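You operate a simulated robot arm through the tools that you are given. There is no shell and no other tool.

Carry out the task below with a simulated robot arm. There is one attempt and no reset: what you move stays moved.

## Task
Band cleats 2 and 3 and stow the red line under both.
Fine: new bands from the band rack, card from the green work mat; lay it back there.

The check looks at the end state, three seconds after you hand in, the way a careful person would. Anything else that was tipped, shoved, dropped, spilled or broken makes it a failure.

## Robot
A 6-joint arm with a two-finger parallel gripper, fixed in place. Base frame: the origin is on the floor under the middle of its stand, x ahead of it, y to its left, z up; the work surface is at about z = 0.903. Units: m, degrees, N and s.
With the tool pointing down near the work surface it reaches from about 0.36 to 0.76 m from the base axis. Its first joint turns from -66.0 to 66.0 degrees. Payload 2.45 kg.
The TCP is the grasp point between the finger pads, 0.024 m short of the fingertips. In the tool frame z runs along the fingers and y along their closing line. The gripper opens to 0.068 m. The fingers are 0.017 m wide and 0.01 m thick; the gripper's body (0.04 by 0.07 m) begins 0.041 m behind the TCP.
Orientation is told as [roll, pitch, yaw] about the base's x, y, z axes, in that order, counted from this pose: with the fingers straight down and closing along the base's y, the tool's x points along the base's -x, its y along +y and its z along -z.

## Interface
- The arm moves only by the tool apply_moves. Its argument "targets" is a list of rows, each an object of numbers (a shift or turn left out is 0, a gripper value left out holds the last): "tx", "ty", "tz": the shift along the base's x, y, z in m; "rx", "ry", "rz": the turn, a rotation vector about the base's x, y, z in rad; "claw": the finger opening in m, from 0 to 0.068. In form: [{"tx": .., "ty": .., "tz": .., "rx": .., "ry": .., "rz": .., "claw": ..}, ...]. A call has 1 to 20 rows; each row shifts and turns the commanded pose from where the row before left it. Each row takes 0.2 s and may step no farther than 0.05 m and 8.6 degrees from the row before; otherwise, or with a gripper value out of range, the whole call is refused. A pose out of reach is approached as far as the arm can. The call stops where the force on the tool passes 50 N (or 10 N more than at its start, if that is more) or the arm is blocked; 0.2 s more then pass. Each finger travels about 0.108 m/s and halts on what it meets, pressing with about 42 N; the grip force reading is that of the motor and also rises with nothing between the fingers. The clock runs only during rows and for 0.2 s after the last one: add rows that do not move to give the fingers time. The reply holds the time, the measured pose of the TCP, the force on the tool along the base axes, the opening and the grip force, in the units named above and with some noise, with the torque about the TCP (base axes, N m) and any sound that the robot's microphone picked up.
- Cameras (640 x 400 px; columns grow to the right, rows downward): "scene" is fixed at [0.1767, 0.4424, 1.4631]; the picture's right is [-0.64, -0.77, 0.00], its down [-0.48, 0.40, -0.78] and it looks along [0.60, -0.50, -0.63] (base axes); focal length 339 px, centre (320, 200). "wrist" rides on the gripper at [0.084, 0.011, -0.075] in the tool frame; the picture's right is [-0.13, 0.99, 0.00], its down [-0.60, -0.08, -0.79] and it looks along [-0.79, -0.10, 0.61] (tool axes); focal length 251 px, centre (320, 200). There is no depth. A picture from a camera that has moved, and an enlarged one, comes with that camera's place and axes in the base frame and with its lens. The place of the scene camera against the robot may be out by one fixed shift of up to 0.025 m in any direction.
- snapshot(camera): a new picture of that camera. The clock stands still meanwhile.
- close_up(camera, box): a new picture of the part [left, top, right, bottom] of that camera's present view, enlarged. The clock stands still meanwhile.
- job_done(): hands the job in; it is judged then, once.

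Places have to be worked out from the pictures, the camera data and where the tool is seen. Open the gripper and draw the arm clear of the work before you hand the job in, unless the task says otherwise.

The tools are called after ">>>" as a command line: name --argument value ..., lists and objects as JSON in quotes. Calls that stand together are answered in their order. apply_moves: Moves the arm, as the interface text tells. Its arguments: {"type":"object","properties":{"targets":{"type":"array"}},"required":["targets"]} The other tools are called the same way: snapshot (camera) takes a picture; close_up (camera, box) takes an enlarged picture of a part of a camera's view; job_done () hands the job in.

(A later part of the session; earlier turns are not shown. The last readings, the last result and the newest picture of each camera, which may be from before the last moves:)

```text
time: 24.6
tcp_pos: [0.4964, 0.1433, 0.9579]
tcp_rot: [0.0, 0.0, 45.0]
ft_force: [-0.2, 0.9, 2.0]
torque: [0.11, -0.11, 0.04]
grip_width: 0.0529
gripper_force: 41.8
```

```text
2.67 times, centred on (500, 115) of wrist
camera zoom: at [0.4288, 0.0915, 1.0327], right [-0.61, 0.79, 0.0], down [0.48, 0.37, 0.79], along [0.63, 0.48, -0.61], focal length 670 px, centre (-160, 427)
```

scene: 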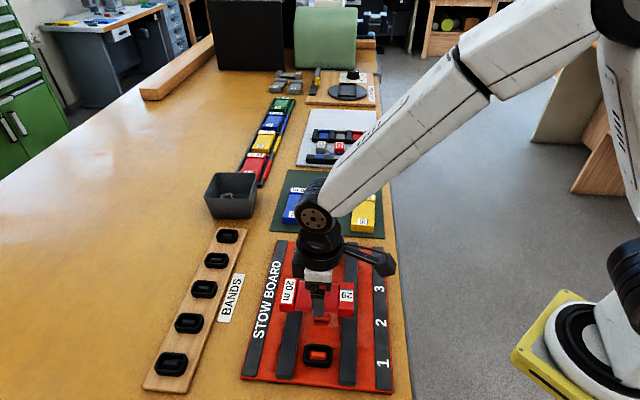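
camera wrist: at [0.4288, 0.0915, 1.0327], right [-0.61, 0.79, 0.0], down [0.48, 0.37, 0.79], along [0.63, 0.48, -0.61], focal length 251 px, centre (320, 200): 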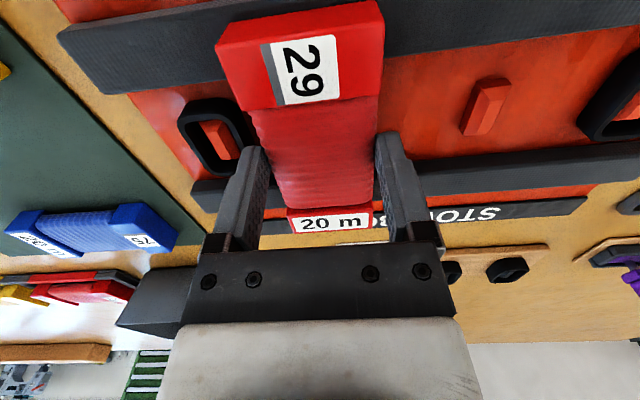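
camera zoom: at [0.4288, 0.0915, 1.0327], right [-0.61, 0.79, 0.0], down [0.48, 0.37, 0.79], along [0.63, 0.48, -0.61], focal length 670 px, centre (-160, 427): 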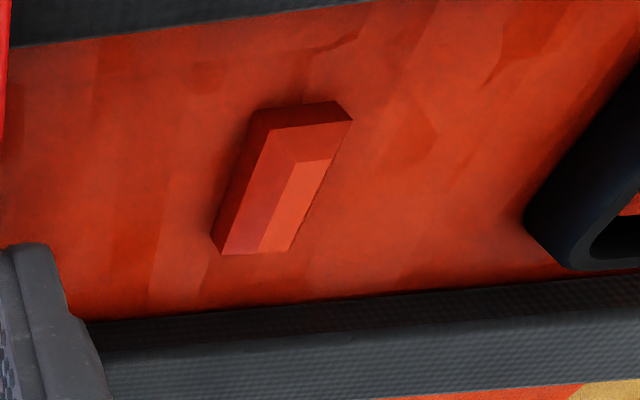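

Comparing carefully, the board is unchanged: drawing the card over bare cleats leaves nothing. So the bands most likely come first, then the line is stowed under them. I lay the card back on the mat where it was, starting by lifting and turning back to yaw -45°.

>>> apply_moves --targets '[{"tz": 0.03}, {"tz": 0.04}, {"tx": 0.0187, "ty": -0.0179, "tz": 0.003, "rz": -0.131}, {"tx": 0.0187, "ty": -0.0179, "tz": 0.003, "rz": -0.131}, {"tx": 0.0187, "ty": -0.0179, "tz": 0.003, "rz": -0.131}, {"tx": 0.0187, "ty": -0.0179, "tz": 0.003, "rz": -0.131}, {"tx": 0.0187, "ty": -0.0179, "rz": -0.131}, {"tx": 0.0187, "ty": -0.0179, "rz": -0.131}, {"tx": 0.0187, "ty": -0.0179, "rz": -0.131}, {"tx": 0.0187, "ty": -0.0179, "rz": -0.131}, {"tx": 0.0187, "ty": -0.0179, "rz": -0.131}, {"tx": 0.0187, "ty": -0.0179, "rz": -0.131}, {"tx": 0.0187, "ty": -0.0179, "rz": -0.131}, {"tx": 0.0187, "ty": -0.0179, "rz": -0.131}, {}]'

>>> snapshot --camera "scene"

>>> close_up --camera "scene" --box '[230, 230, 410, 400]'

```text
time: 27.8
tcp_pos: [0.7208, -0.0719, 1.0391]
tcp_rot: [-0.1, 0.0, -45.1]
ft_force: [0.0, 0.3, -0.2]
torque: [0.02, -0.04, -0.01]
grip_width: 0.053
gripper_force: 42.1
```

```text
taken
```

scene: 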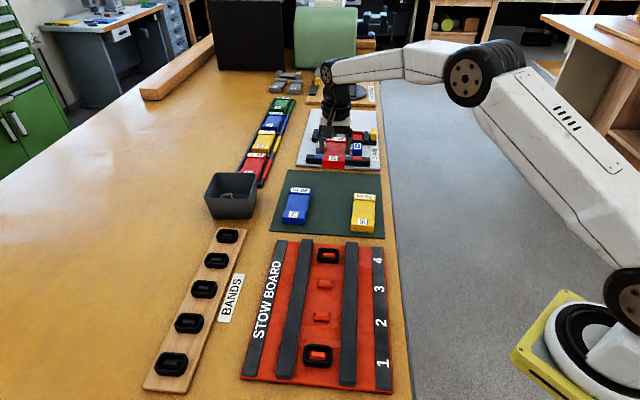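

```text
2.35 times, centred on (320, 315) of scene
camera zoom: at [0.1768, 0.4424, 1.4631], right [-0.64, -0.77, 0.0], down [-0.48, 0.4, -0.78], along [0.6, -0.5, -0.63], focal length 797 px, centre (320, -71)
```

zoom: 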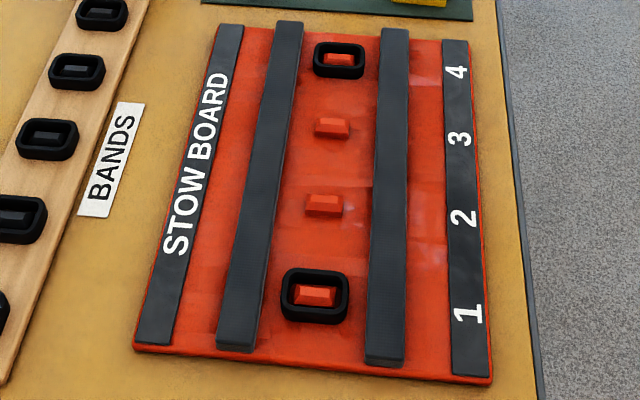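

The board is as it was. I lower the card onto its old spot, with fine steps near the mat.

>>> apply_moves --targets '[{"tz": -0.03}, {"tz": -0.03}, {"tz": -0.02}, {"tz": -0.014}, {"tz": -0.004}, {"tz": -0.002}, {}]'

```text
time: 29.4
tcp_pos: [0.7218, -0.0699, 0.9415]
tcp_rot: [0.0, -0.2, -45.1]
ft_force: [0.7, -0.2, -0.8]
torque: [0.01, 0.0, 0.0]
grip_width: 0.0531
gripper_force: 42.1
```

No contact yet at 0.9415; I keep going in 1 mm steps.

>>> apply_moves --targets '[{"tz": -0.001}, {"tz": -0.001}, {"tz": -0.001}, {"tz": -0.001}, {}]'

```text
time: 30.6
tcp_pos: [0.7225, -0.0705, 0.9371]
tcp_rot: [0.0, -0.1, -45.2]
ft_force: [-0.2, -0.2, 0.2]
torque: [-0.04, -0.01, -0.05]
grip_width: 0.0531
gripper_force: 42.2
```

>>> apply_moves --targets '[{"tz": -0.0007}, {"tz": -0.0007}, {}]'

```text
time: 31.4
tcp_pos: [0.7224, -0.0708, 0.9354]
tcp_rot: [0.0, -0.2, -45.2]
ft_force: [-2.1, -1.7, 9.9]
torque: [-0.02, 0.35, 0.02]
grip_width: 0.053
gripper_force: 42.1
```

The card rests on the mat (10 N). I open the fingers and rise straight up.

>>> apply_moves --targets '[{"tz": 0.0005, "claw": 0.068}, {}, {"tz": 0.01}, {"tz": 0.03}, {"tz": 0.04}, {"tz": 0.04}, {}]'

>>> close_up --camera "scene" --box '[260, 160, 400, 248]'

>>> snapshot --camera "wrist"

```text
time: 33.0
tcp_pos: [0.7233, -0.0706, 1.0556]
tcp_rot: [0.0, -0.1, -45.1]
ft_force: [0.4, -0.4, -0.3]
torque: [0.02, -0.01, -0.01]
grip_width: 0.0679
gripper_force: 0.0
```

```text
4.55 times, centred on (330, 204) of scene
camera zoom: at [0.1767, 0.4424, 1.4631], right [-0.64, -0.77, 0.0], down [-0.48, 0.4, -0.78], along [0.6, -0.5, -0.63], focal length 1540 px, centre (274, 182)
```

zoom: 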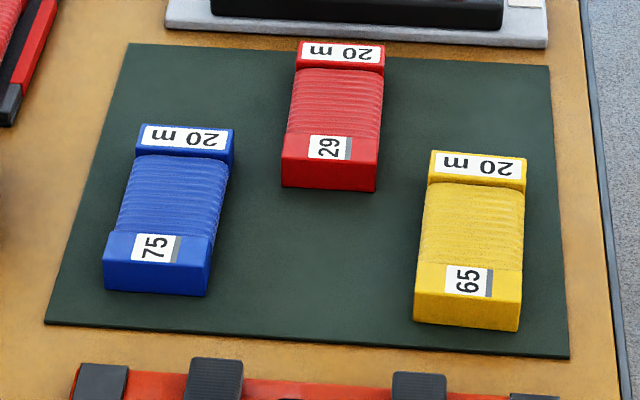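

```text
taken
camera wrist: at [0.6707, -0.0032, 1.1303], right [0.79, 0.61, 0.0], down [0.37, -0.48, 0.79], along [0.48, -0.63, -0.61], focal length 251 px, centre (320, 200)
```

wrist: 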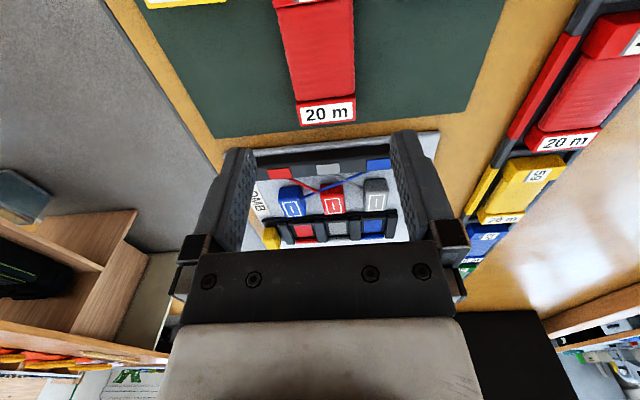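

The red card is back at its place. Now for the bands: I go over the near end of the rack (bands near (0.52, 0.45) and (0.57, 0.40)) with the tool turned to close along the band's short side (yaw +45°).

>>> apply_moves --targets '[{"tx": -0.0146, "ty": 0.0408, "tz": 0.004, "rz": 0.131}, {"tx": -0.0146, "ty": 0.0408, "tz": 0.004, "rz": 0.131}, {"tx": -0.0146, "ty": 0.0408, "tz": 0.004, "rz": 0.131}, {"tx": -0.0146, "ty": 0.0408, "tz": 0.004, "rz": 0.131}, {"tx": -0.0146, "ty": 0.0408, "tz": 0.004, "rz": 0.131}, {"tx": -0.0146, "ty": 0.0408, "tz": 0.004, "rz": 0.131}, {"tx": -0.0146, "ty": 0.0408, "tz": 0.004, "rz": 0.131}, {"tx": -0.0146, "ty": 0.0408, "tz": 0.004, "rz": 0.131}, {"tx": -0.0146, "ty": 0.0408, "rz": 0.131}, {"tx": -0.0146, "ty": 0.0408, "rz": 0.131}, {"tx": -0.0146, "ty": 0.0408, "rz": 0.131}, {"tx": -0.0146, "ty": 0.0408, "rz": 0.131}, {}]'

>>> snapshot --camera "wrist"

>>> close_up --camera "wrist" --box '[220, 0, 420, 125]'

```text
time: 35.8
tcp_pos: [0.5468, 0.4217, 1.0895]
tcp_rot: [0.0, 0.1, 45.1]
ft_force: [0.9, 0.3, -0.6]
torque: [-0.01, -0.02, -0.01]
grip_width: 0.0677
gripper_force: 0.0
```

```text
taken
camera wrist: at [0.4781, 0.3693, 1.1655], right [-0.61, 0.79, 0.0], down [0.48, 0.37, 0.79], along [0.63, 0.49, -0.61], focal length 251 px, centre (320, 200)
```

wrist: 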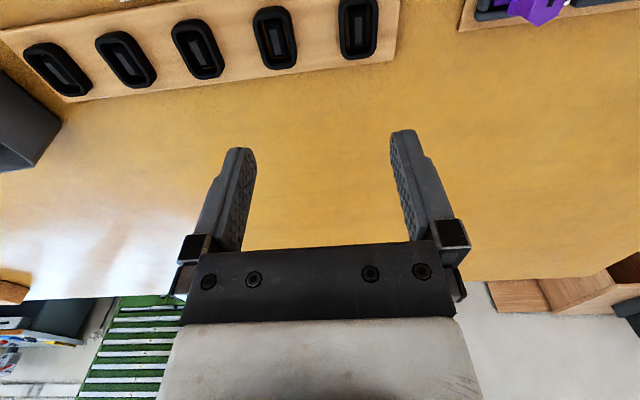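

```text
3.20 times, centred on (320, 62) of wrist
camera zoom: at [0.4781, 0.3693, 1.1655], right [-0.61, 0.79, 0.0], down [0.48, 0.37, 0.79], along [0.63, 0.49, -0.61], focal length 805 px, centre (320, 640)
```

zoom: 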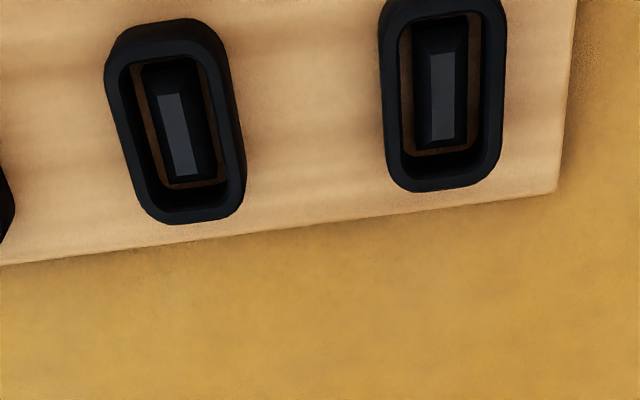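

From the view, band A is near (0.522, 0.442) and band B near (0.569, 0.391). I move above band A, descend to z ≈ 1.0 and check alignment.

>>> apply_moves --targets '[{"tx": -0.0125, "ty": 0.0105, "tz": -0.03}, {"tx": -0.0125, "ty": 0.0105, "tz": -0.03}, {"tz": -0.03}, {}]'

>>> snapshot --camera "wrist"

>>> close_up --camera "wrist" --box '[220, 0, 420, 125]'

>>> close_up --camera "scene" --box '[130, 290, 260, 400]'

```text
time: 36.8
tcp_pos: [0.5233, 0.4408, 0.9969]
tcp_rot: [-0.1, -0.1, 45.0]
ft_force: [-0.4, 0.6, -0.2]
torque: [-0.01, 0.0, -0.04]
grip_width: 0.0679
gripper_force: 0.0
```

```text
taken
camera wrist: at [0.4539, 0.3884, 1.0717], right [-0.61, 0.79, 0.0], down [0.48, 0.37, 0.79], along [0.63, 0.48, -0.61], focal length 251 px, centre (320, 200)
```

wrist: 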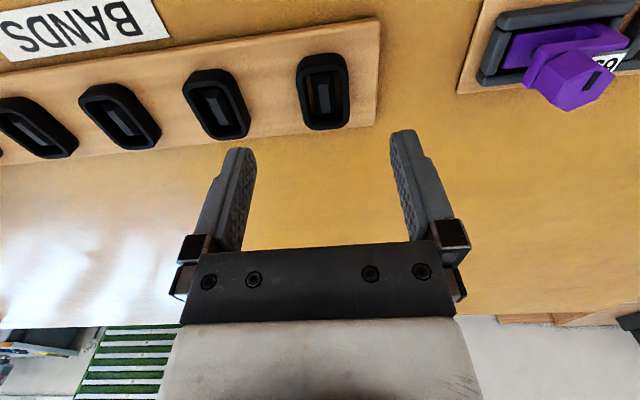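

```text
3.20 times, centred on (320, 62) of wrist
camera zoom: at [0.4539, 0.3884, 1.0717], right [-0.61, 0.79, 0.0], down [0.48, 0.37, 0.79], along [0.63, 0.48, -0.61], focal length 805 px, centre (320, 640)
```

zoom: 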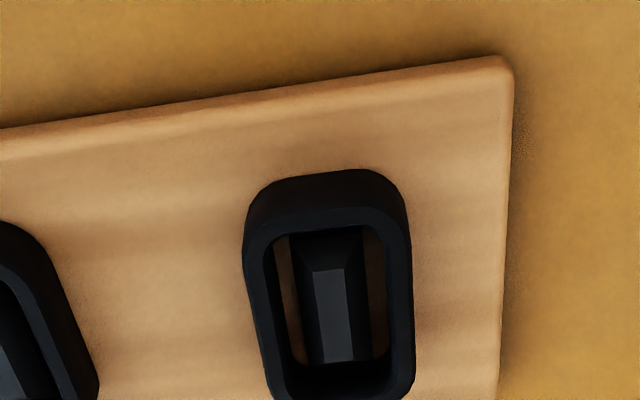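

```text
3.64 times, centred on (195, 345) of scene
camera zoom: at [0.1767, 0.4424, 1.4631], right [-0.64, -0.77, 0.0], down [-0.48, 0.4, -0.78], along [0.6, -0.5, -0.63], focal length 1232 px, centre (774, -327)
```

zoom: 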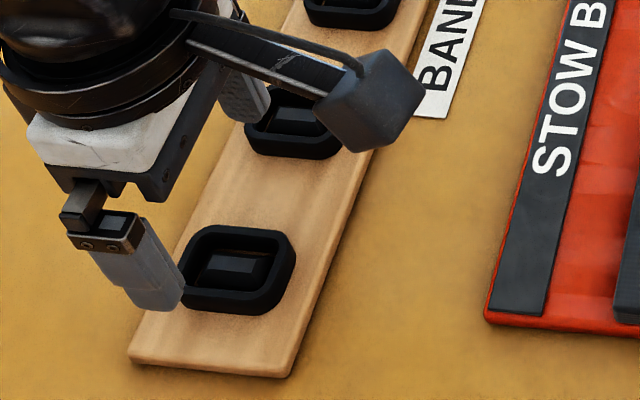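

I zoom tighter on band A between the fingers to find its centre and orientation.

>>> close_up --camera "wrist" --box '[240, 30, 400, 140]'

```text
3.64 times, centred on (320, 85) of wrist
camera zoom: at [0.4539, 0.3884, 1.0717], right [-0.61, 0.79, 0.0], down [0.48, 0.37, 0.79], along [0.63, 0.48, -0.61], focal length 914 px, centre (320, 618)
```

zoom: 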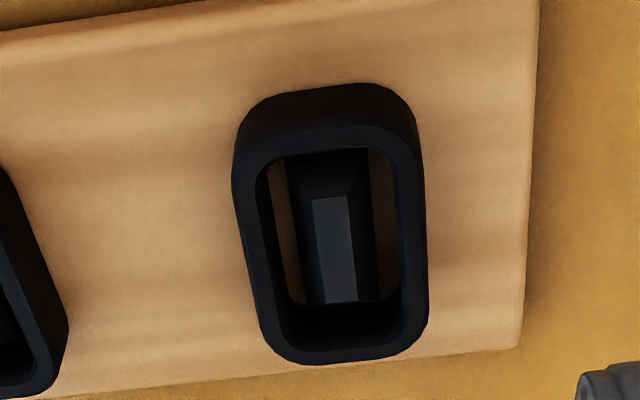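

Band A's centre comes out near (0.520, 0.443), with its long axis at about 42.5° and size about 30 × 41 mm. I turn 2.5°, shift about 4 mm, and lower to z ≈ 0.96 for another check.

>>> apply_moves --targets '[{"tx": -0.0025, "ty": 0.003, "rz": -0.044, "tz": -0.012, "claw": 0.06}, {"tz": -0.012}, {"tz": -0.012}, {}]'

>>> snapshot --camera "wrist"

>>> close_up --camera "scene" --box '[130, 310, 230, 400]'

```text
time: 37.8
tcp_pos: [0.5193, 0.4425, 0.9616]
tcp_rot: [0.0, -0.1, 42.5]
ft_force: [-0.6, -0.1, -0.5]
torque: [-0.03, -0.01, 0.03]
grip_width: 0.0598
gripper_force: 0.0
```

```text
taken
camera wrist: at [0.4491, 0.3943, 1.0357], right [-0.57, 0.82, 0.0], down [0.5, 0.35, 0.79], along [0.65, 0.46, -0.61], focal length 251 px, centre (320, 200)
```

wrist: 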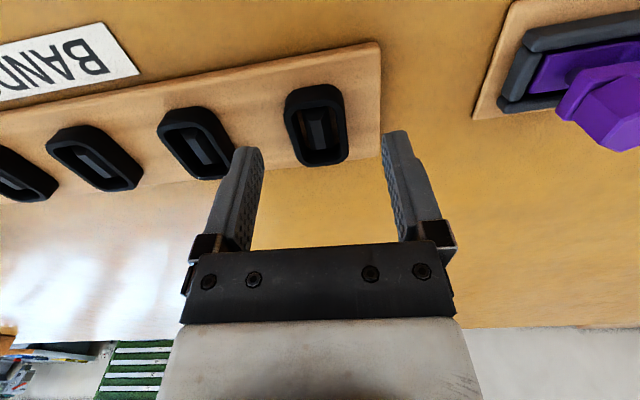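

```text
4.44 times, centred on (180, 355) of scene
camera zoom: at [0.1767, 0.4424, 1.4631], right [-0.64, -0.77, 0.0], down [-0.48, 0.4, -0.78], along [0.6, -0.5, -0.63], focal length 1506 px, centre (942, -489)
```

zoom: 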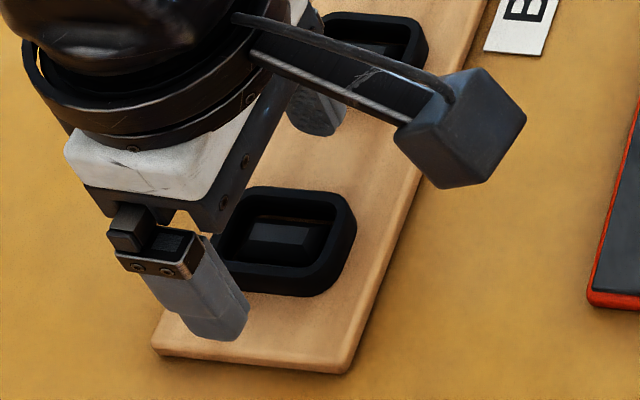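

The band lies nicely between the fingers. I zoom to check its centring along the other direction.

>>> close_up --camera "wrist" --box '[230, 60, 410, 180]'

```text
3.33 times, centred on (320, 120) of wrist
camera zoom: at [0.4491, 0.3943, 1.0357], right [-0.57, 0.82, 0.0], down [0.5, 0.35, 0.79], along [0.65, 0.46, -0.61], focal length 838 px, centre (320, 467)
```

zoom: 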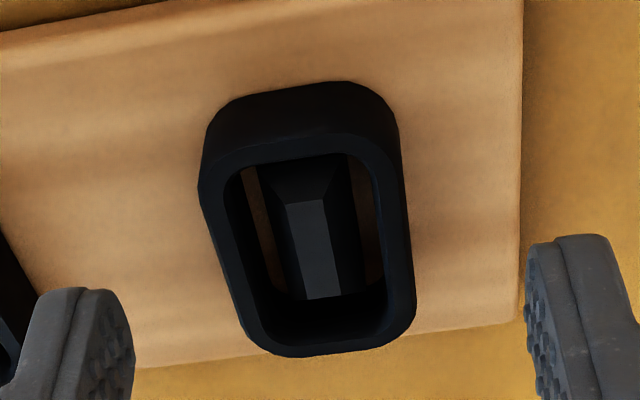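

The tool is centred over band A within a millimetre and well aligned. I lower to z ≈ 0.940 so the fingertips reach beside the band just above the rack board.

>>> apply_moves --targets '[{"tz": -0.01}, {"tz": -0.007}, {"tz": -0.003}, {}]'

>>> close_up --camera "wrist" --box '[220, 60, 420, 240]'

>>> close_up --camera "scene" --box '[130, 310, 230, 400]'

```text
time: 38.8
tcp_pos: [0.519, 0.4428, 0.9408]
tcp_rot: [0.0, -0.1, 42.4]
ft_force: [0.1, -0.8, -0.6]
torque: [0.02, 0.02, 0.0]
grip_width: 0.0598
gripper_force: 0.0
```

```text
2.22 times, centred on (320, 150) of wrist
camera zoom: at [0.4483, 0.3948, 1.0162], right [-0.57, 0.82, 0.0], down [0.5, 0.35, 0.79], along [0.65, 0.46, -0.61], focal length 559 px, centre (320, 311)
```

zoom: 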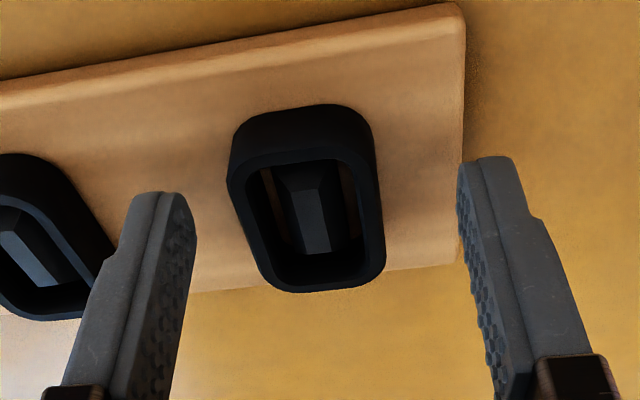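

```text
4.44 times, centred on (180, 355) of scene
camera zoom: at [0.1767, 0.4424, 1.4631], right [-0.64, -0.77, 0.0], down [-0.48, 0.4, -0.78], along [0.6, -0.5, -0.63], focal length 1506 px, centre (942, -489)
```

zoom: 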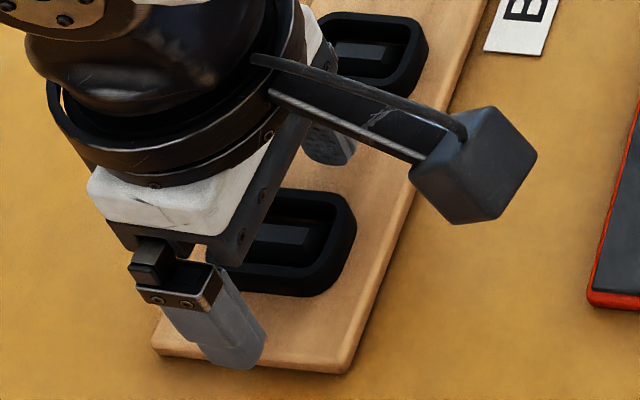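

The tips are beside the band, above the rack. I go 2 mm lower and close gently onto the band.

>>> apply_moves --targets '[{"tz": -0.002}, {"claw": 0.022}, {}, {}, {}]'

>>> close_up --camera "wrist" --box '[220, 60, 420, 240]'

```text
time: 40.0
tcp_pos: [0.519, 0.4435, 0.9398]
tcp_rot: [-0.1, -0.1, 42.4]
ft_force: [0.1, -1.0, 1.0]
torque: [-0.04, 0.01, -0.03]
grip_width: 0.0297
gripper_force: 42.1
```

```text
2.22 times, centred on (320, 150) of wrist
camera zoom: at [0.4484, 0.3948, 1.0142], right [-0.57, 0.82, 0.0], down [0.5, 0.35, 0.79], along [0.65, 0.46, -0.61], focal length 559 px, centre (320, 311)
```

zoom: 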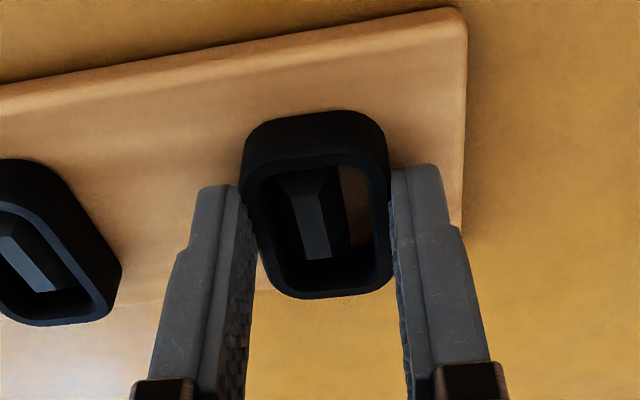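

The band is held at 0.0297 m. I lift it straight off the peg.

>>> apply_moves --targets '[{"tz": 0.005}, {"tz": 0.01}, {"tz": 0.02}, {"tz": 0.03}, {"tz": 0.03}, {}]'

>>> snapshot --camera "wrist"

>>> close_up --camera "scene" --box '[100, 270, 260, 400]'

```text
time: 41.4
tcp_pos: [0.5184, 0.4438, 1.0367]
tcp_rot: [0.1, -0.1, 42.5]
ft_force: [0.2, -0.1, -0.5]
torque: [-0.02, -0.01, 0.02]
grip_width: 0.0296
gripper_force: 41.8
```

```text
taken
camera wrist: at [0.4479, 0.3951, 1.1112], right [-0.57, 0.82, 0.0], down [0.5, 0.35, 0.79], along [0.65, 0.46, -0.61], focal length 251 px, centre (320, 200)
```

wrist: 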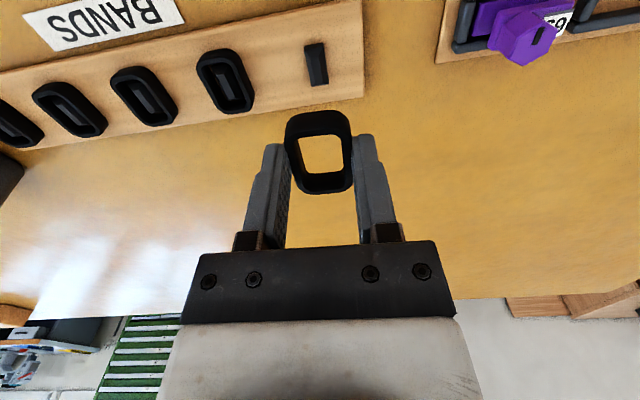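

```text
3.08 times, centred on (180, 335) of scene
camera zoom: at [0.1767, 0.4424, 1.4631], right [-0.64, -0.77, 0.0], down [-0.48, 0.4, -0.78], along [0.6, -0.5, -0.63], focal length 1043 px, centre (751, -215)
```

zoom: 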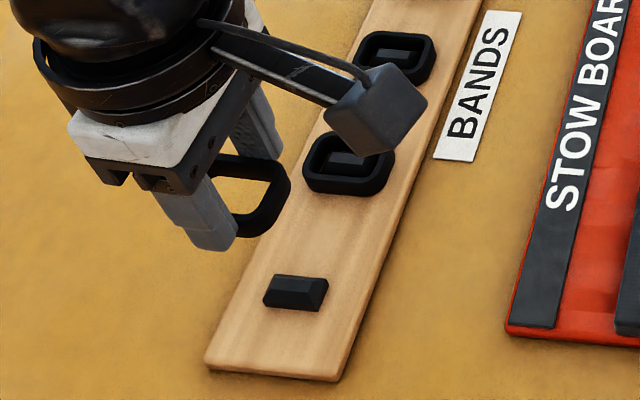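

Band A is free of its peg and sits square in the fingers. I carry it above cleats 2 and 3 and look down to fix their positions and angle exactly.

>>> apply_moves --targets '[{"tx": -0.0097, "ty": -0.044, "tz": 0.003, "rz": 0.022}, {"tx": -0.0097, "ty": -0.044, "tz": 0.003, "rz": 0.022}, {"tx": -0.0097, "ty": -0.044, "tz": 0.003}, {"tx": -0.0097, "ty": -0.044, "tz": 0.003}, {"tx": -0.0097, "ty": -0.044, "tz": 0.003}, {"tx": -0.0097, "ty": -0.044}, {}]'

>>> snapshot --camera "wrist"

>>> close_up --camera "wrist" --box '[200, 0, 440, 150]'

```text
time: 43.0
tcp_pos: [0.461, 0.1795, 1.0501]
tcp_rot: [0.0, -0.1, 45.0]
ft_force: [-0.4, -0.1, -0.4]
torque: [-0.01, 0.06, 0.01]
grip_width: 0.0297
gripper_force: 41.9
```

```text
taken
camera wrist: at [0.3921, 0.1281, 1.1246], right [-0.61, 0.79, 0.0], down [0.48, 0.37, 0.79], along [0.63, 0.48, -0.61], focal length 251 px, centre (320, 200)
```

wrist: 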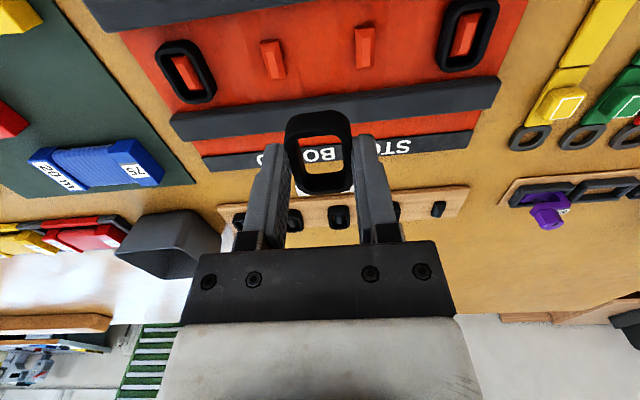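

```text
2.67 times, centred on (320, 75) of wrist
camera zoom: at [0.3921, 0.1281, 1.1246], right [-0.61, 0.79, 0.0], down [0.48, 0.37, 0.79], along [0.63, 0.48, -0.61], focal length 670 px, centre (320, 533)
```

zoom: 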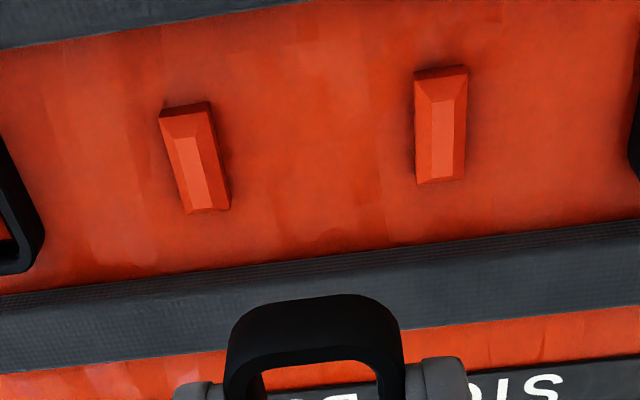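

Two views agree: cleat 2 near (0.437, 0.207), cleat 3 near (0.488, 0.157), rail direction about -45.7°. I place the held band above cleat 2 at z ≈ 0.98 and check again from closer.

>>> apply_moves --targets '[{"tx": -0.012, "ty": 0.0138, "tz": -0.03, "rz": -0.01}, {"tx": -0.0125, "ty": 0.0137, "tz": -0.03}, {"tz": -0.01}, {}]'

>>> snapshot --camera "wrist"

>>> close_up --camera "wrist" --box '[230, 30, 410, 200]'

>>> close_up --camera "scene" --box '[270, 270, 380, 360]'

```text
time: 44.0
tcp_pos: [0.436, 0.2061, 0.9798]
tcp_rot: [-0.1, -0.1, 44.6]
ft_force: [0.7, 0.1, -0.7]
torque: [0.04, -0.01, 0.0]
grip_width: 0.0297
gripper_force: 42.0
```

```text
taken
camera wrist: at [0.3673, 0.1557, 1.0553], right [-0.6, 0.8, 0.0], down [0.49, 0.37, 0.79], along [0.63, 0.48, -0.61], focal length 251 px, centre (320, 200)
```

wrist: 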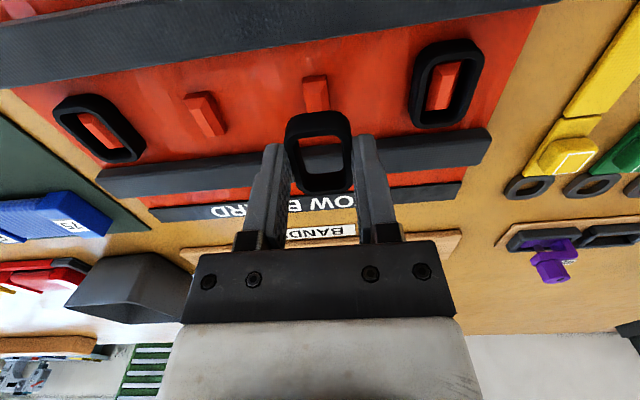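

```text
2.35 times, centred on (320, 115) of wrist
camera zoom: at [0.3673, 0.1557, 1.0553], right [-0.6, 0.8, 0.0], down [0.49, 0.37, 0.79], along [0.63, 0.48, -0.61], focal length 592 px, centre (320, 400)
```

zoom: 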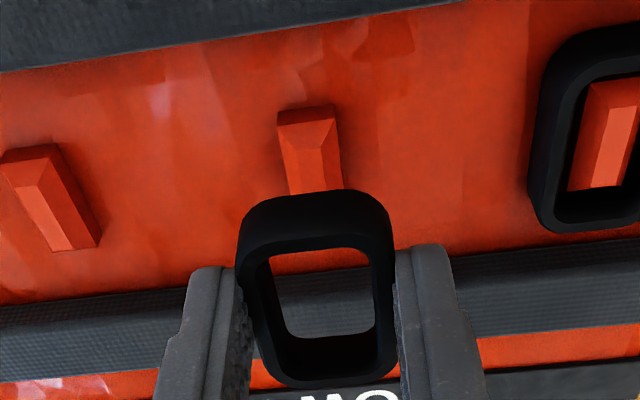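

```text
4.44 times, centred on (325, 315) of scene
camera zoom: at [0.1767, 0.4424, 1.4631], right [-0.64, -0.77, 0.0], down [-0.48, 0.4, -0.78], along [0.6, -0.5, -0.63], focal length 1506 px, centre (298, -311)
```

zoom: 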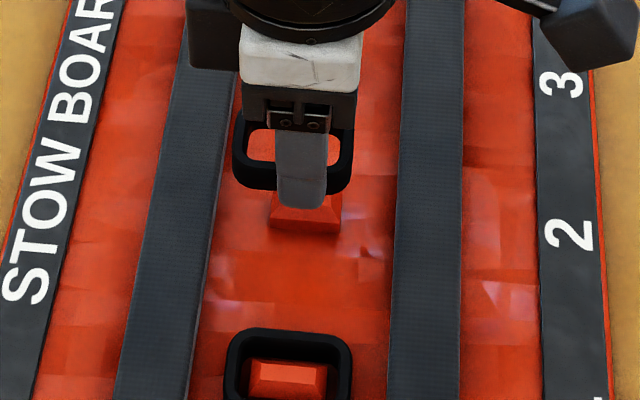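

I compare the band's seat in the fingers with the earlier picture taken right after gripping, using the same crop.

>>> close_up --camera "wrist" --box '[220, 60, 420, 240]'

>>> close_up --camera "wrist" --box '[290, 60, 350, 120]'

```text
2.22 times, centred on (320, 150) of wrist
camera zoom: at [0.3673, 0.1557, 1.0553], right [-0.6, 0.8, 0.0], down [0.49, 0.37, 0.79], along [0.63, 0.48, -0.61], focal length 559 px, centre (320, 311)
```

zoom: 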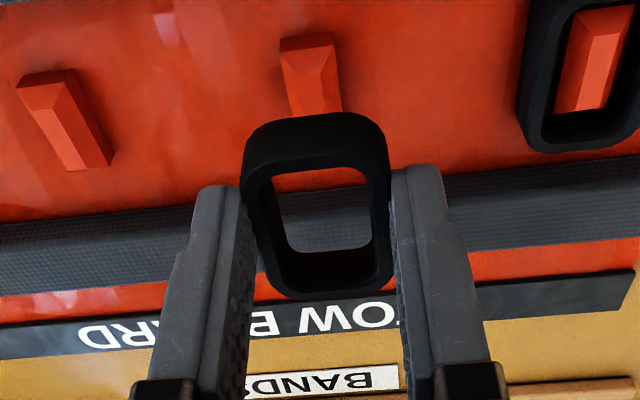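

```text
6.67 times, centred on (320, 90) of wrist
camera zoom: at [0.3673, 0.1557, 1.0553], right [-0.6, 0.8, 0.0], down [0.49, 0.37, 0.79], along [0.63, 0.48, -0.61], focal length 1676 px, centre (320, 933)
```

zoom: 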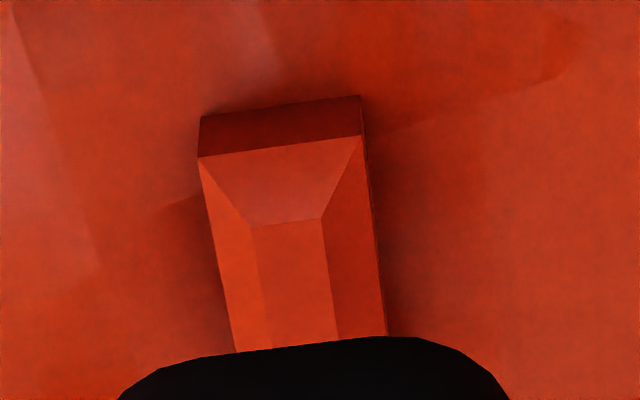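

The band hasn't shifted in the grip. In the scene view it sits about 5 mm left of cleat 2 (and about 1 mm toward cleat 1), so I correct by about 4.5 mm toward the number side and 1 mm along, then check again slightly lower.

>>> apply_moves --targets '[{"tx": -0.0024, "ty": -0.004, "rz": -0.008}, {"tz": -0.01}, {}]'

>>> close_up --camera "scene" --box '[285, 280, 365, 350]'

>>> close_up --camera "wrist" --box '[250, 40, 390, 160]'

```text
time: 44.8
tcp_pos: [0.4336, 0.2023, 0.9695]
tcp_rot: [-0.1, -0.1, 44.1]
ft_force: [-0.4, 0.3, 0.2]
torque: [0.03, 0.05, -0.03]
grip_width: 0.0296
gripper_force: 41.9
```

```text
5.71 times, centred on (325, 315) of scene
camera zoom: at [0.1767, 0.4424, 1.4631], right [-0.64, -0.77, 0.0], down [-0.48, 0.4, -0.78], along [0.6, -0.5, -0.63], focal length 1936 px, centre (291, -457)
```

zoom: 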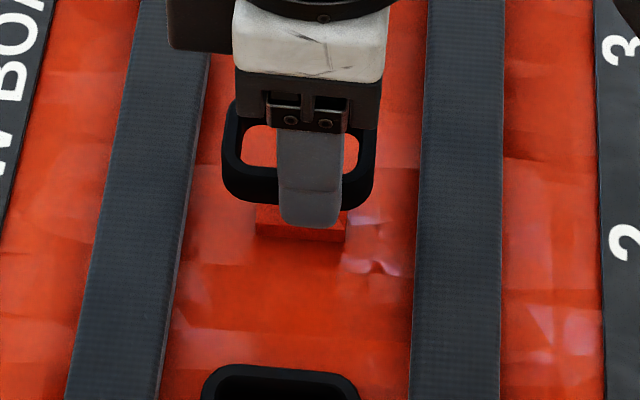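

```text
3.33 times, centred on (320, 100) of wrist
camera zoom: at [0.3652, 0.1522, 1.0448], right [-0.6, 0.8, 0.0], down [0.49, 0.36, 0.79], along [0.64, 0.47, -0.61], focal length 838 px, centre (320, 533)
```

zoom: 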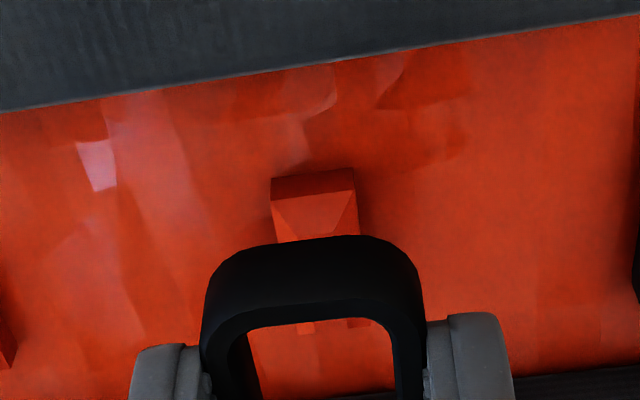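

Now the band is centred on cleat 2 in both views (within about 1 mm). I lower in small steps over the cleat, watching force.

>>> apply_moves --targets '[{"tz": -0.005}, {"tz": -0.004}, {"tz": -0.003}, {"tz": -0.003}, {}]'

>>> close_up --camera "scene" --box '[285, 280, 365, 350]'

>>> close_up --camera "wrist" --box '[220, 60, 420, 240]'

```text
time: 46.0
tcp_pos: [0.4339, 0.2037, 0.9538]
tcp_rot: [0.0, -0.1, 44.1]
ft_force: [-0.5, -0.4, -0.5]
torque: [0.03, -0.01, -0.01]
grip_width: 0.0296
gripper_force: 41.9
```

```text
5.71 times, centred on (325, 315) of scene
camera zoom: at [0.1767, 0.4424, 1.4631], right [-0.64, -0.77, 0.0], down [-0.48, 0.4, -0.78], along [0.6, -0.5, -0.63], focal length 1936 px, centre (291, -457)
```

zoom: 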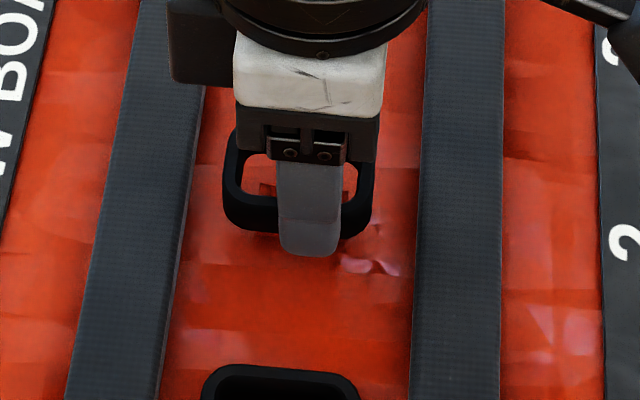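

```text
2.22 times, centred on (320, 150) of wrist
camera zoom: at [0.3652, 0.1524, 1.0297], right [-0.6, 0.8, 0.0], down [0.49, 0.36, 0.79], along [0.64, 0.47, -0.61], focal length 559 px, centre (320, 311)
```

zoom: 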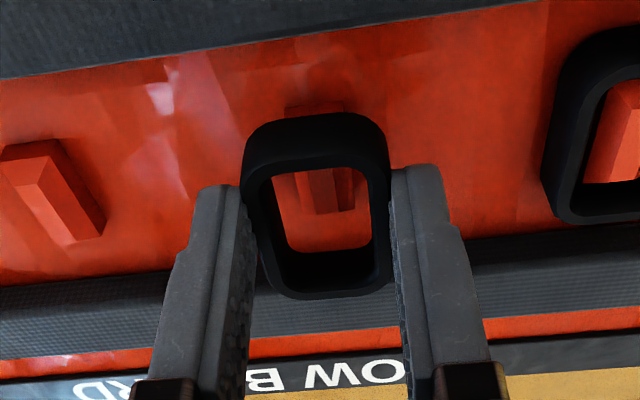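

The cleat is visible through the band's opening and still no contact. I continue down.

>>> apply_moves --targets '[{"tz": -0.003}, {"tz": -0.002}, {"tz": -0.002}, {"tz": -0.002}, {}]'

>>> close_up --camera "wrist" --box '[220, 60, 420, 240]'

>>> close_up --camera "scene" --box '[285, 280, 365, 350]'

```text
time: 47.2
tcp_pos: [0.4336, 0.2025, 0.9454]
tcp_rot: [0.1, 0.0, 44.0]
ft_force: [0.9, 0.1, 1.3]
torque: [0.0, 0.01, 0.01]
grip_width: 0.0299
gripper_force: 42.1
```

```text
2.22 times, centred on (320, 150) of wrist
camera zoom: at [0.3647, 0.152, 1.0203], right [-0.6, 0.8, 0.0], down [0.49, 0.36, 0.79], along [0.64, 0.47, -0.61], focal length 559 px, centre (320, 311)
```

zoom: 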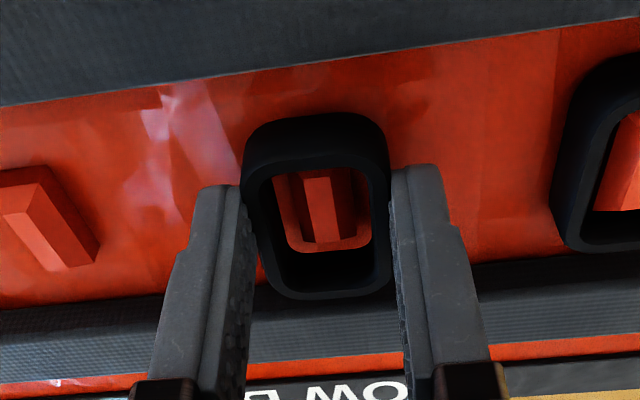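

```text
5.71 times, centred on (325, 315) of scene
camera zoom: at [0.1767, 0.4424, 1.4631], right [-0.64, -0.77, 0.0], down [-0.48, 0.4, -0.78], along [0.6, -0.5, -0.63], focal length 1936 px, centre (291, -457)
```

zoom: 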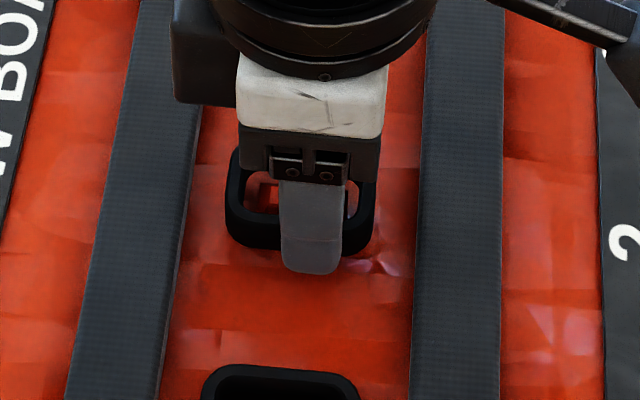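

The band is passing over the cleat, well centred. I go down in 1 mm steps to seat it on the board.

>>> apply_moves --targets '[{"tz": -0.001}, {"tz": -0.001}, {"tz": -0.001}, {"tz": -0.001}, {}]'

```text
time: 48.4
tcp_pos: [0.4336, 0.2029, 0.9414]
tcp_rot: [0.0, -0.1, 44.0]
ft_force: [0.4, -0.3, 0.0]
torque: [-0.01, 0.04, -0.01]
grip_width: 0.0302
gripper_force: 42.5
```

>>> apply_moves --targets '[{"tz": -0.001}, {"tz": -0.001}, {"tz": -0.001}, {}]'

>>> close_up --camera "scene" --box '[285, 280, 365, 350]'

>>> close_up --camera "wrist" --box '[220, 60, 420, 240]'

```text
time: 49.4
tcp_pos: [0.4331, 0.2028, 0.9381]
tcp_rot: [-0.1, -0.1, 44.1]
ft_force: [-2.3, 1.2, 8.8]
torque: [-0.08, 0.19, 0.0]
grip_width: 0.03
gripper_force: 42.3
```

```text
5.71 times, centred on (325, 315) of scene
camera zoom: at [0.1765, 0.4424, 1.4632], right [-0.64, -0.77, 0.0], down [-0.48, 0.4, -0.78], along [0.6, -0.5, -0.63], focal length 1936 px, centre (291, -457)
```

zoom: 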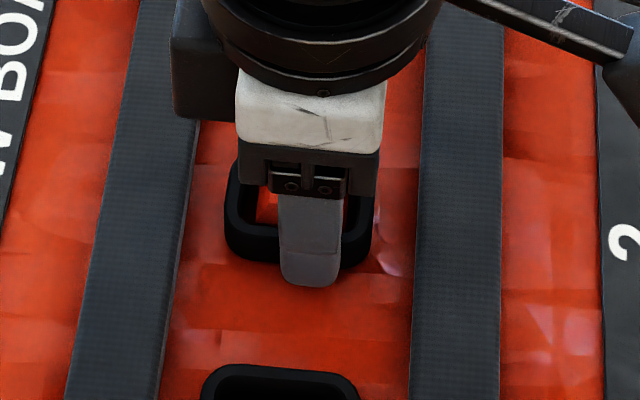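

```text
2.22 times, centred on (320, 150) of wrist
camera zoom: at [0.3645, 0.1525, 1.014], right [-0.6, 0.8, 0.0], down [0.49, 0.36, 0.79], along [0.64, 0.47, -0.61], focal length 559 px, centre (320, 311)
```

zoom: 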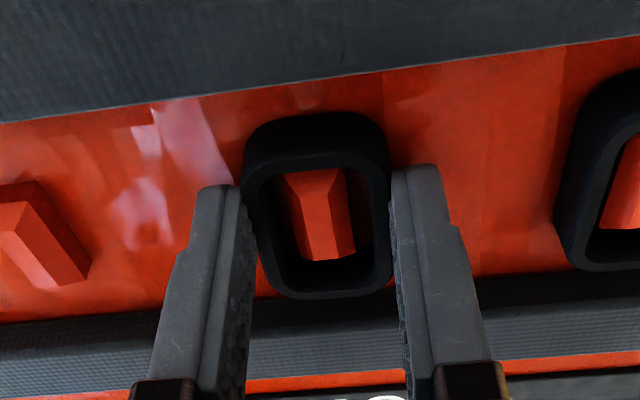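

The band is seated on the board around cleat 2 (about 9 N). I open the fingers moderately and rise straight up.

>>> apply_moves --targets '[{"claw": 0.046}, {}, {"tz": 0.005}, {"tz": 0.02}, {"tz": 0.03}, {"tz": 0.03}, {}]'

>>> close_up --camera "scene" --box '[250, 250, 400, 390]'

>>> snapshot --camera "wrist"

```text
time: 51.0
tcp_pos: [0.4349, 0.2025, 1.0245]
tcp_rot: [0.0, -0.1, 44.0]
ft_force: [-0.8, 0.3, 0.2]
torque: [-0.02, 0.02, -0.01]
grip_width: 0.0461
gripper_force: 0.0
```

```text
2.86 times, centred on (325, 320) of scene
camera zoom: at [0.1767, 0.4424, 1.4631], right [-0.64, -0.77, 0.0], down [-0.48, 0.4, -0.78], along [0.6, -0.5, -0.63], focal length 968 px, centre (306, -143)
```

zoom: 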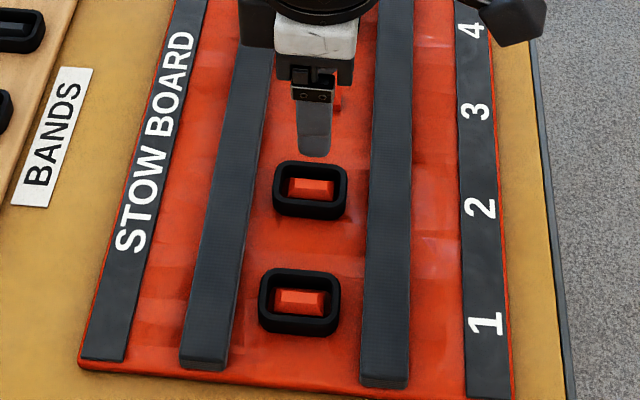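

```text
taken
camera wrist: at [0.3652, 0.1521, 1.0991], right [-0.6, 0.8, 0.0], down [0.49, 0.36, 0.79], along [0.64, 0.47, -0.61], focal length 251 px, centre (320, 200)
```

wrist: 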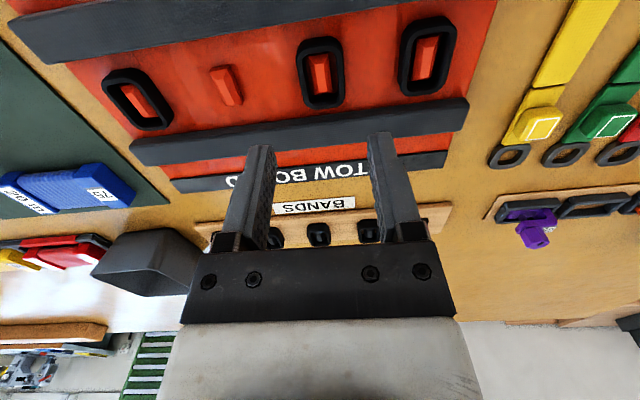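

Band A sits cleanly around cleat 2. Now I go to band B on the rack (about (0.567, 0.392)), turning back to about 42.5°, with the gripper open to 0.06.

>>> apply_moves --targets '[{"tx": 0.0264, "ty": 0.0379, "tz": 0.005, "rz": -0.013}, {"tx": 0.0264, "ty": 0.0379, "tz": 0.005, "rz": -0.013, "claw": 0.06}, {"tx": 0.0264, "ty": 0.0379, "tz": -0.01}, {"tx": 0.0264, "ty": 0.0379, "tz": -0.02}, {"tx": 0.0264, "ty": 0.0379, "tz": -0.02}, {"tz": -0.02}, {}]'

>>> close_up --camera "wrist" --box '[230, 60, 410, 180]'

>>> snapshot --camera "wrist"

```text
refused: row 4 steps farther than a row can; nothing moved
```

```text
3.33 times, centred on (320, 120) of wrist
camera zoom: at [0.3652, 0.1521, 1.0991], right [-0.6, 0.8, 0.0], down [0.49, 0.36, 0.79], along [0.64, 0.47, -0.61], focal length 838 px, centre (320, 467)
```

zoom: 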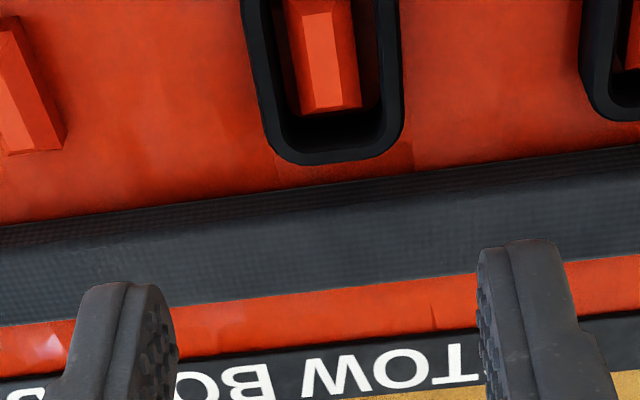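

```text
taken
camera wrist: at [0.3652, 0.1521, 1.0991], right [-0.6, 0.8, 0.0], down [0.49, 0.36, 0.79], along [0.64, 0.47, -0.61], focal length 251 px, centre (320, 200)
```

wrist: 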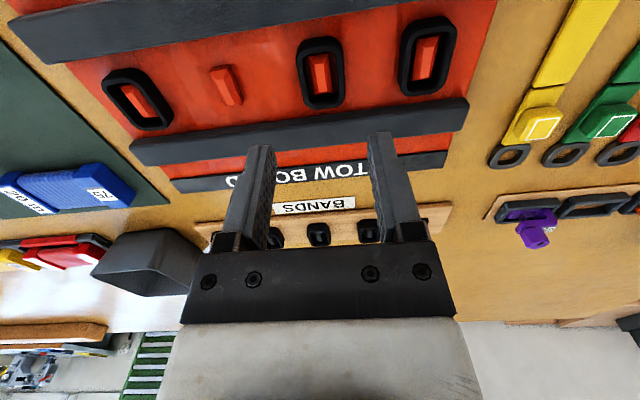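

The call was refused because one row stepped more than 0.05 m; nothing moved. I resend it with the descent separated.

>>> apply_moves --targets '[{"tx": 0.0264, "ty": 0.0379, "tz": 0.005, "rz": -0.013}, {"tx": 0.0264, "ty": 0.0379, "tz": 0.005, "rz": -0.013, "claw": 0.06}, {"tx": 0.0264, "ty": 0.0379}, {"tx": 0.0264, "ty": 0.0379}, {"tx": 0.0264, "ty": 0.0379}, {"tz": -0.03}, {"tz": -0.03}, {}]'

>>> close_up --camera "wrist" --box '[230, 40, 410, 160]'

>>> snapshot --camera "wrist"

```text
time: 52.8
tcp_pos: [0.567, 0.3927, 0.973]
tcp_rot: [0.1, -0.1, 42.4]
ft_force: [0.3, -0.7, 0.0]
torque: [-0.01, 0.0, 0.03]
grip_width: 0.06
gripper_force: 0.0
```

```text
3.33 times, centred on (320, 100) of wrist
camera zoom: at [0.4964, 0.3433, 1.0484], right [-0.57, 0.82, 0.0], down [0.5, 0.35, 0.79], along [0.65, 0.46, -0.61], focal length 838 px, centre (320, 533)
```

zoom: 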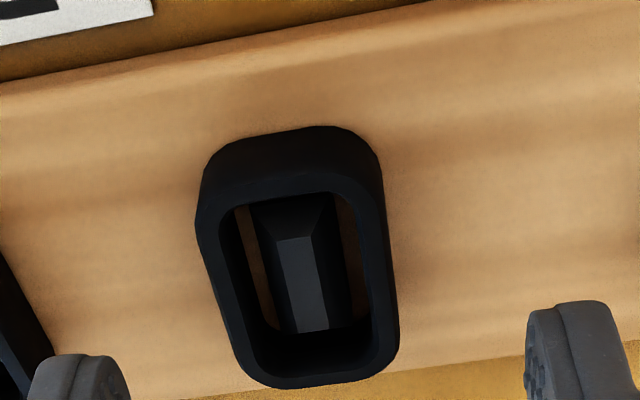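

```text
taken
camera wrist: at [0.4964, 0.3433, 1.0484], right [-0.57, 0.82, 0.0], down [0.5, 0.35, 0.79], along [0.65, 0.46, -0.61], focal length 251 px, centre (320, 200)
```

wrist: 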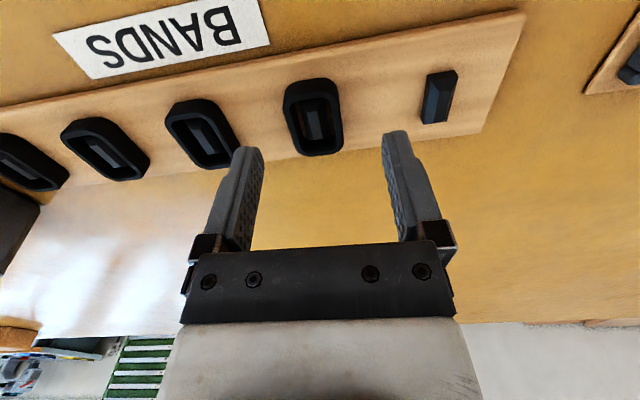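

Band B is about 5 mm farther out and 3 mm toward the bin relative to where I gripped band A. I correct and lower to z ≈ 0.95 for a last check.

>>> apply_moves --targets '[{"tx": 0.0059, "ty": 0.001}, {"tz": -0.01}, {"tz": -0.01}, {}]'

>>> close_up --camera "wrist" --box '[220, 60, 420, 240]'

```text
time: 53.8
tcp_pos: [0.5716, 0.3926, 0.9539]
tcp_rot: [0.0, -0.1, 42.5]
ft_force: [0.8, 0.6, 0.7]
torque: [0.03, 0.02, 0.02]
grip_width: 0.0602
gripper_force: 0.1
```

```text
2.22 times, centred on (320, 150) of wrist
camera zoom: at [0.5014, 0.3447, 1.0293], right [-0.58, 0.82, 0.0], down [0.5, 0.35, 0.79], along [0.65, 0.46, -0.61], focal length 559 px, centre (320, 311)
```

zoom: 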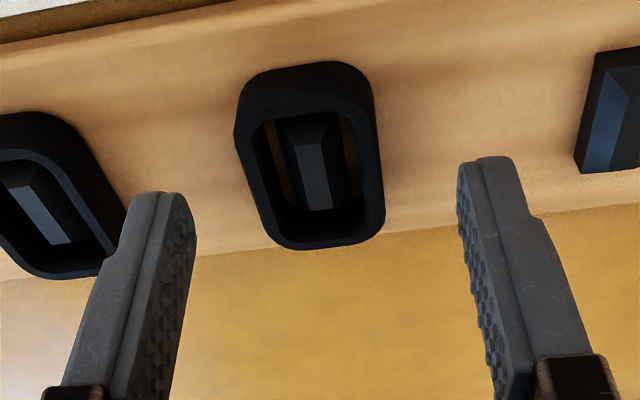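

Clearances are good on both sides. I lower to the same grip height as before (about 0.9395) and close.

>>> apply_moves --targets '[{"tz": -0.008}, {"tz": -0.0065}, {}, {"claw": 0.022}, {}, {}, {}]'

>>> close_up --camera "wrist" --box '[220, 60, 420, 240]'

```text
time: 55.4
tcp_pos: [0.5724, 0.3928, 0.9395]
tcp_rot: [0.1, 0.0, 42.5]
ft_force: [0.2, 0.3, 0.4]
torque: [-0.05, -0.02, 0.01]
grip_width: 0.0297
gripper_force: 41.5
```

```text
2.22 times, centred on (320, 150) of wrist
camera zoom: at [0.502, 0.3443, 1.0148], right [-0.57, 0.82, 0.0], down [0.5, 0.35, 0.79], along [0.65, 0.46, -0.61], focal length 559 px, centre (320, 311)
```

zoom: 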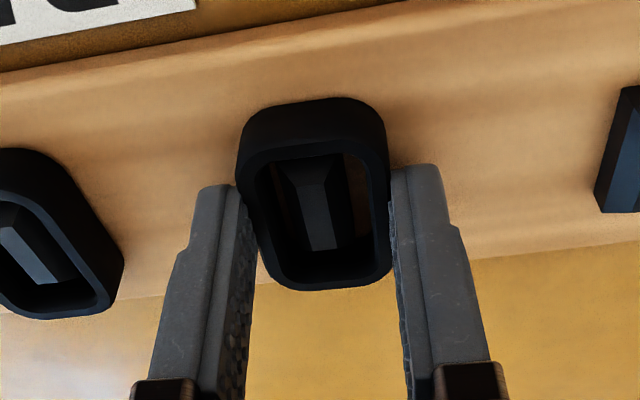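

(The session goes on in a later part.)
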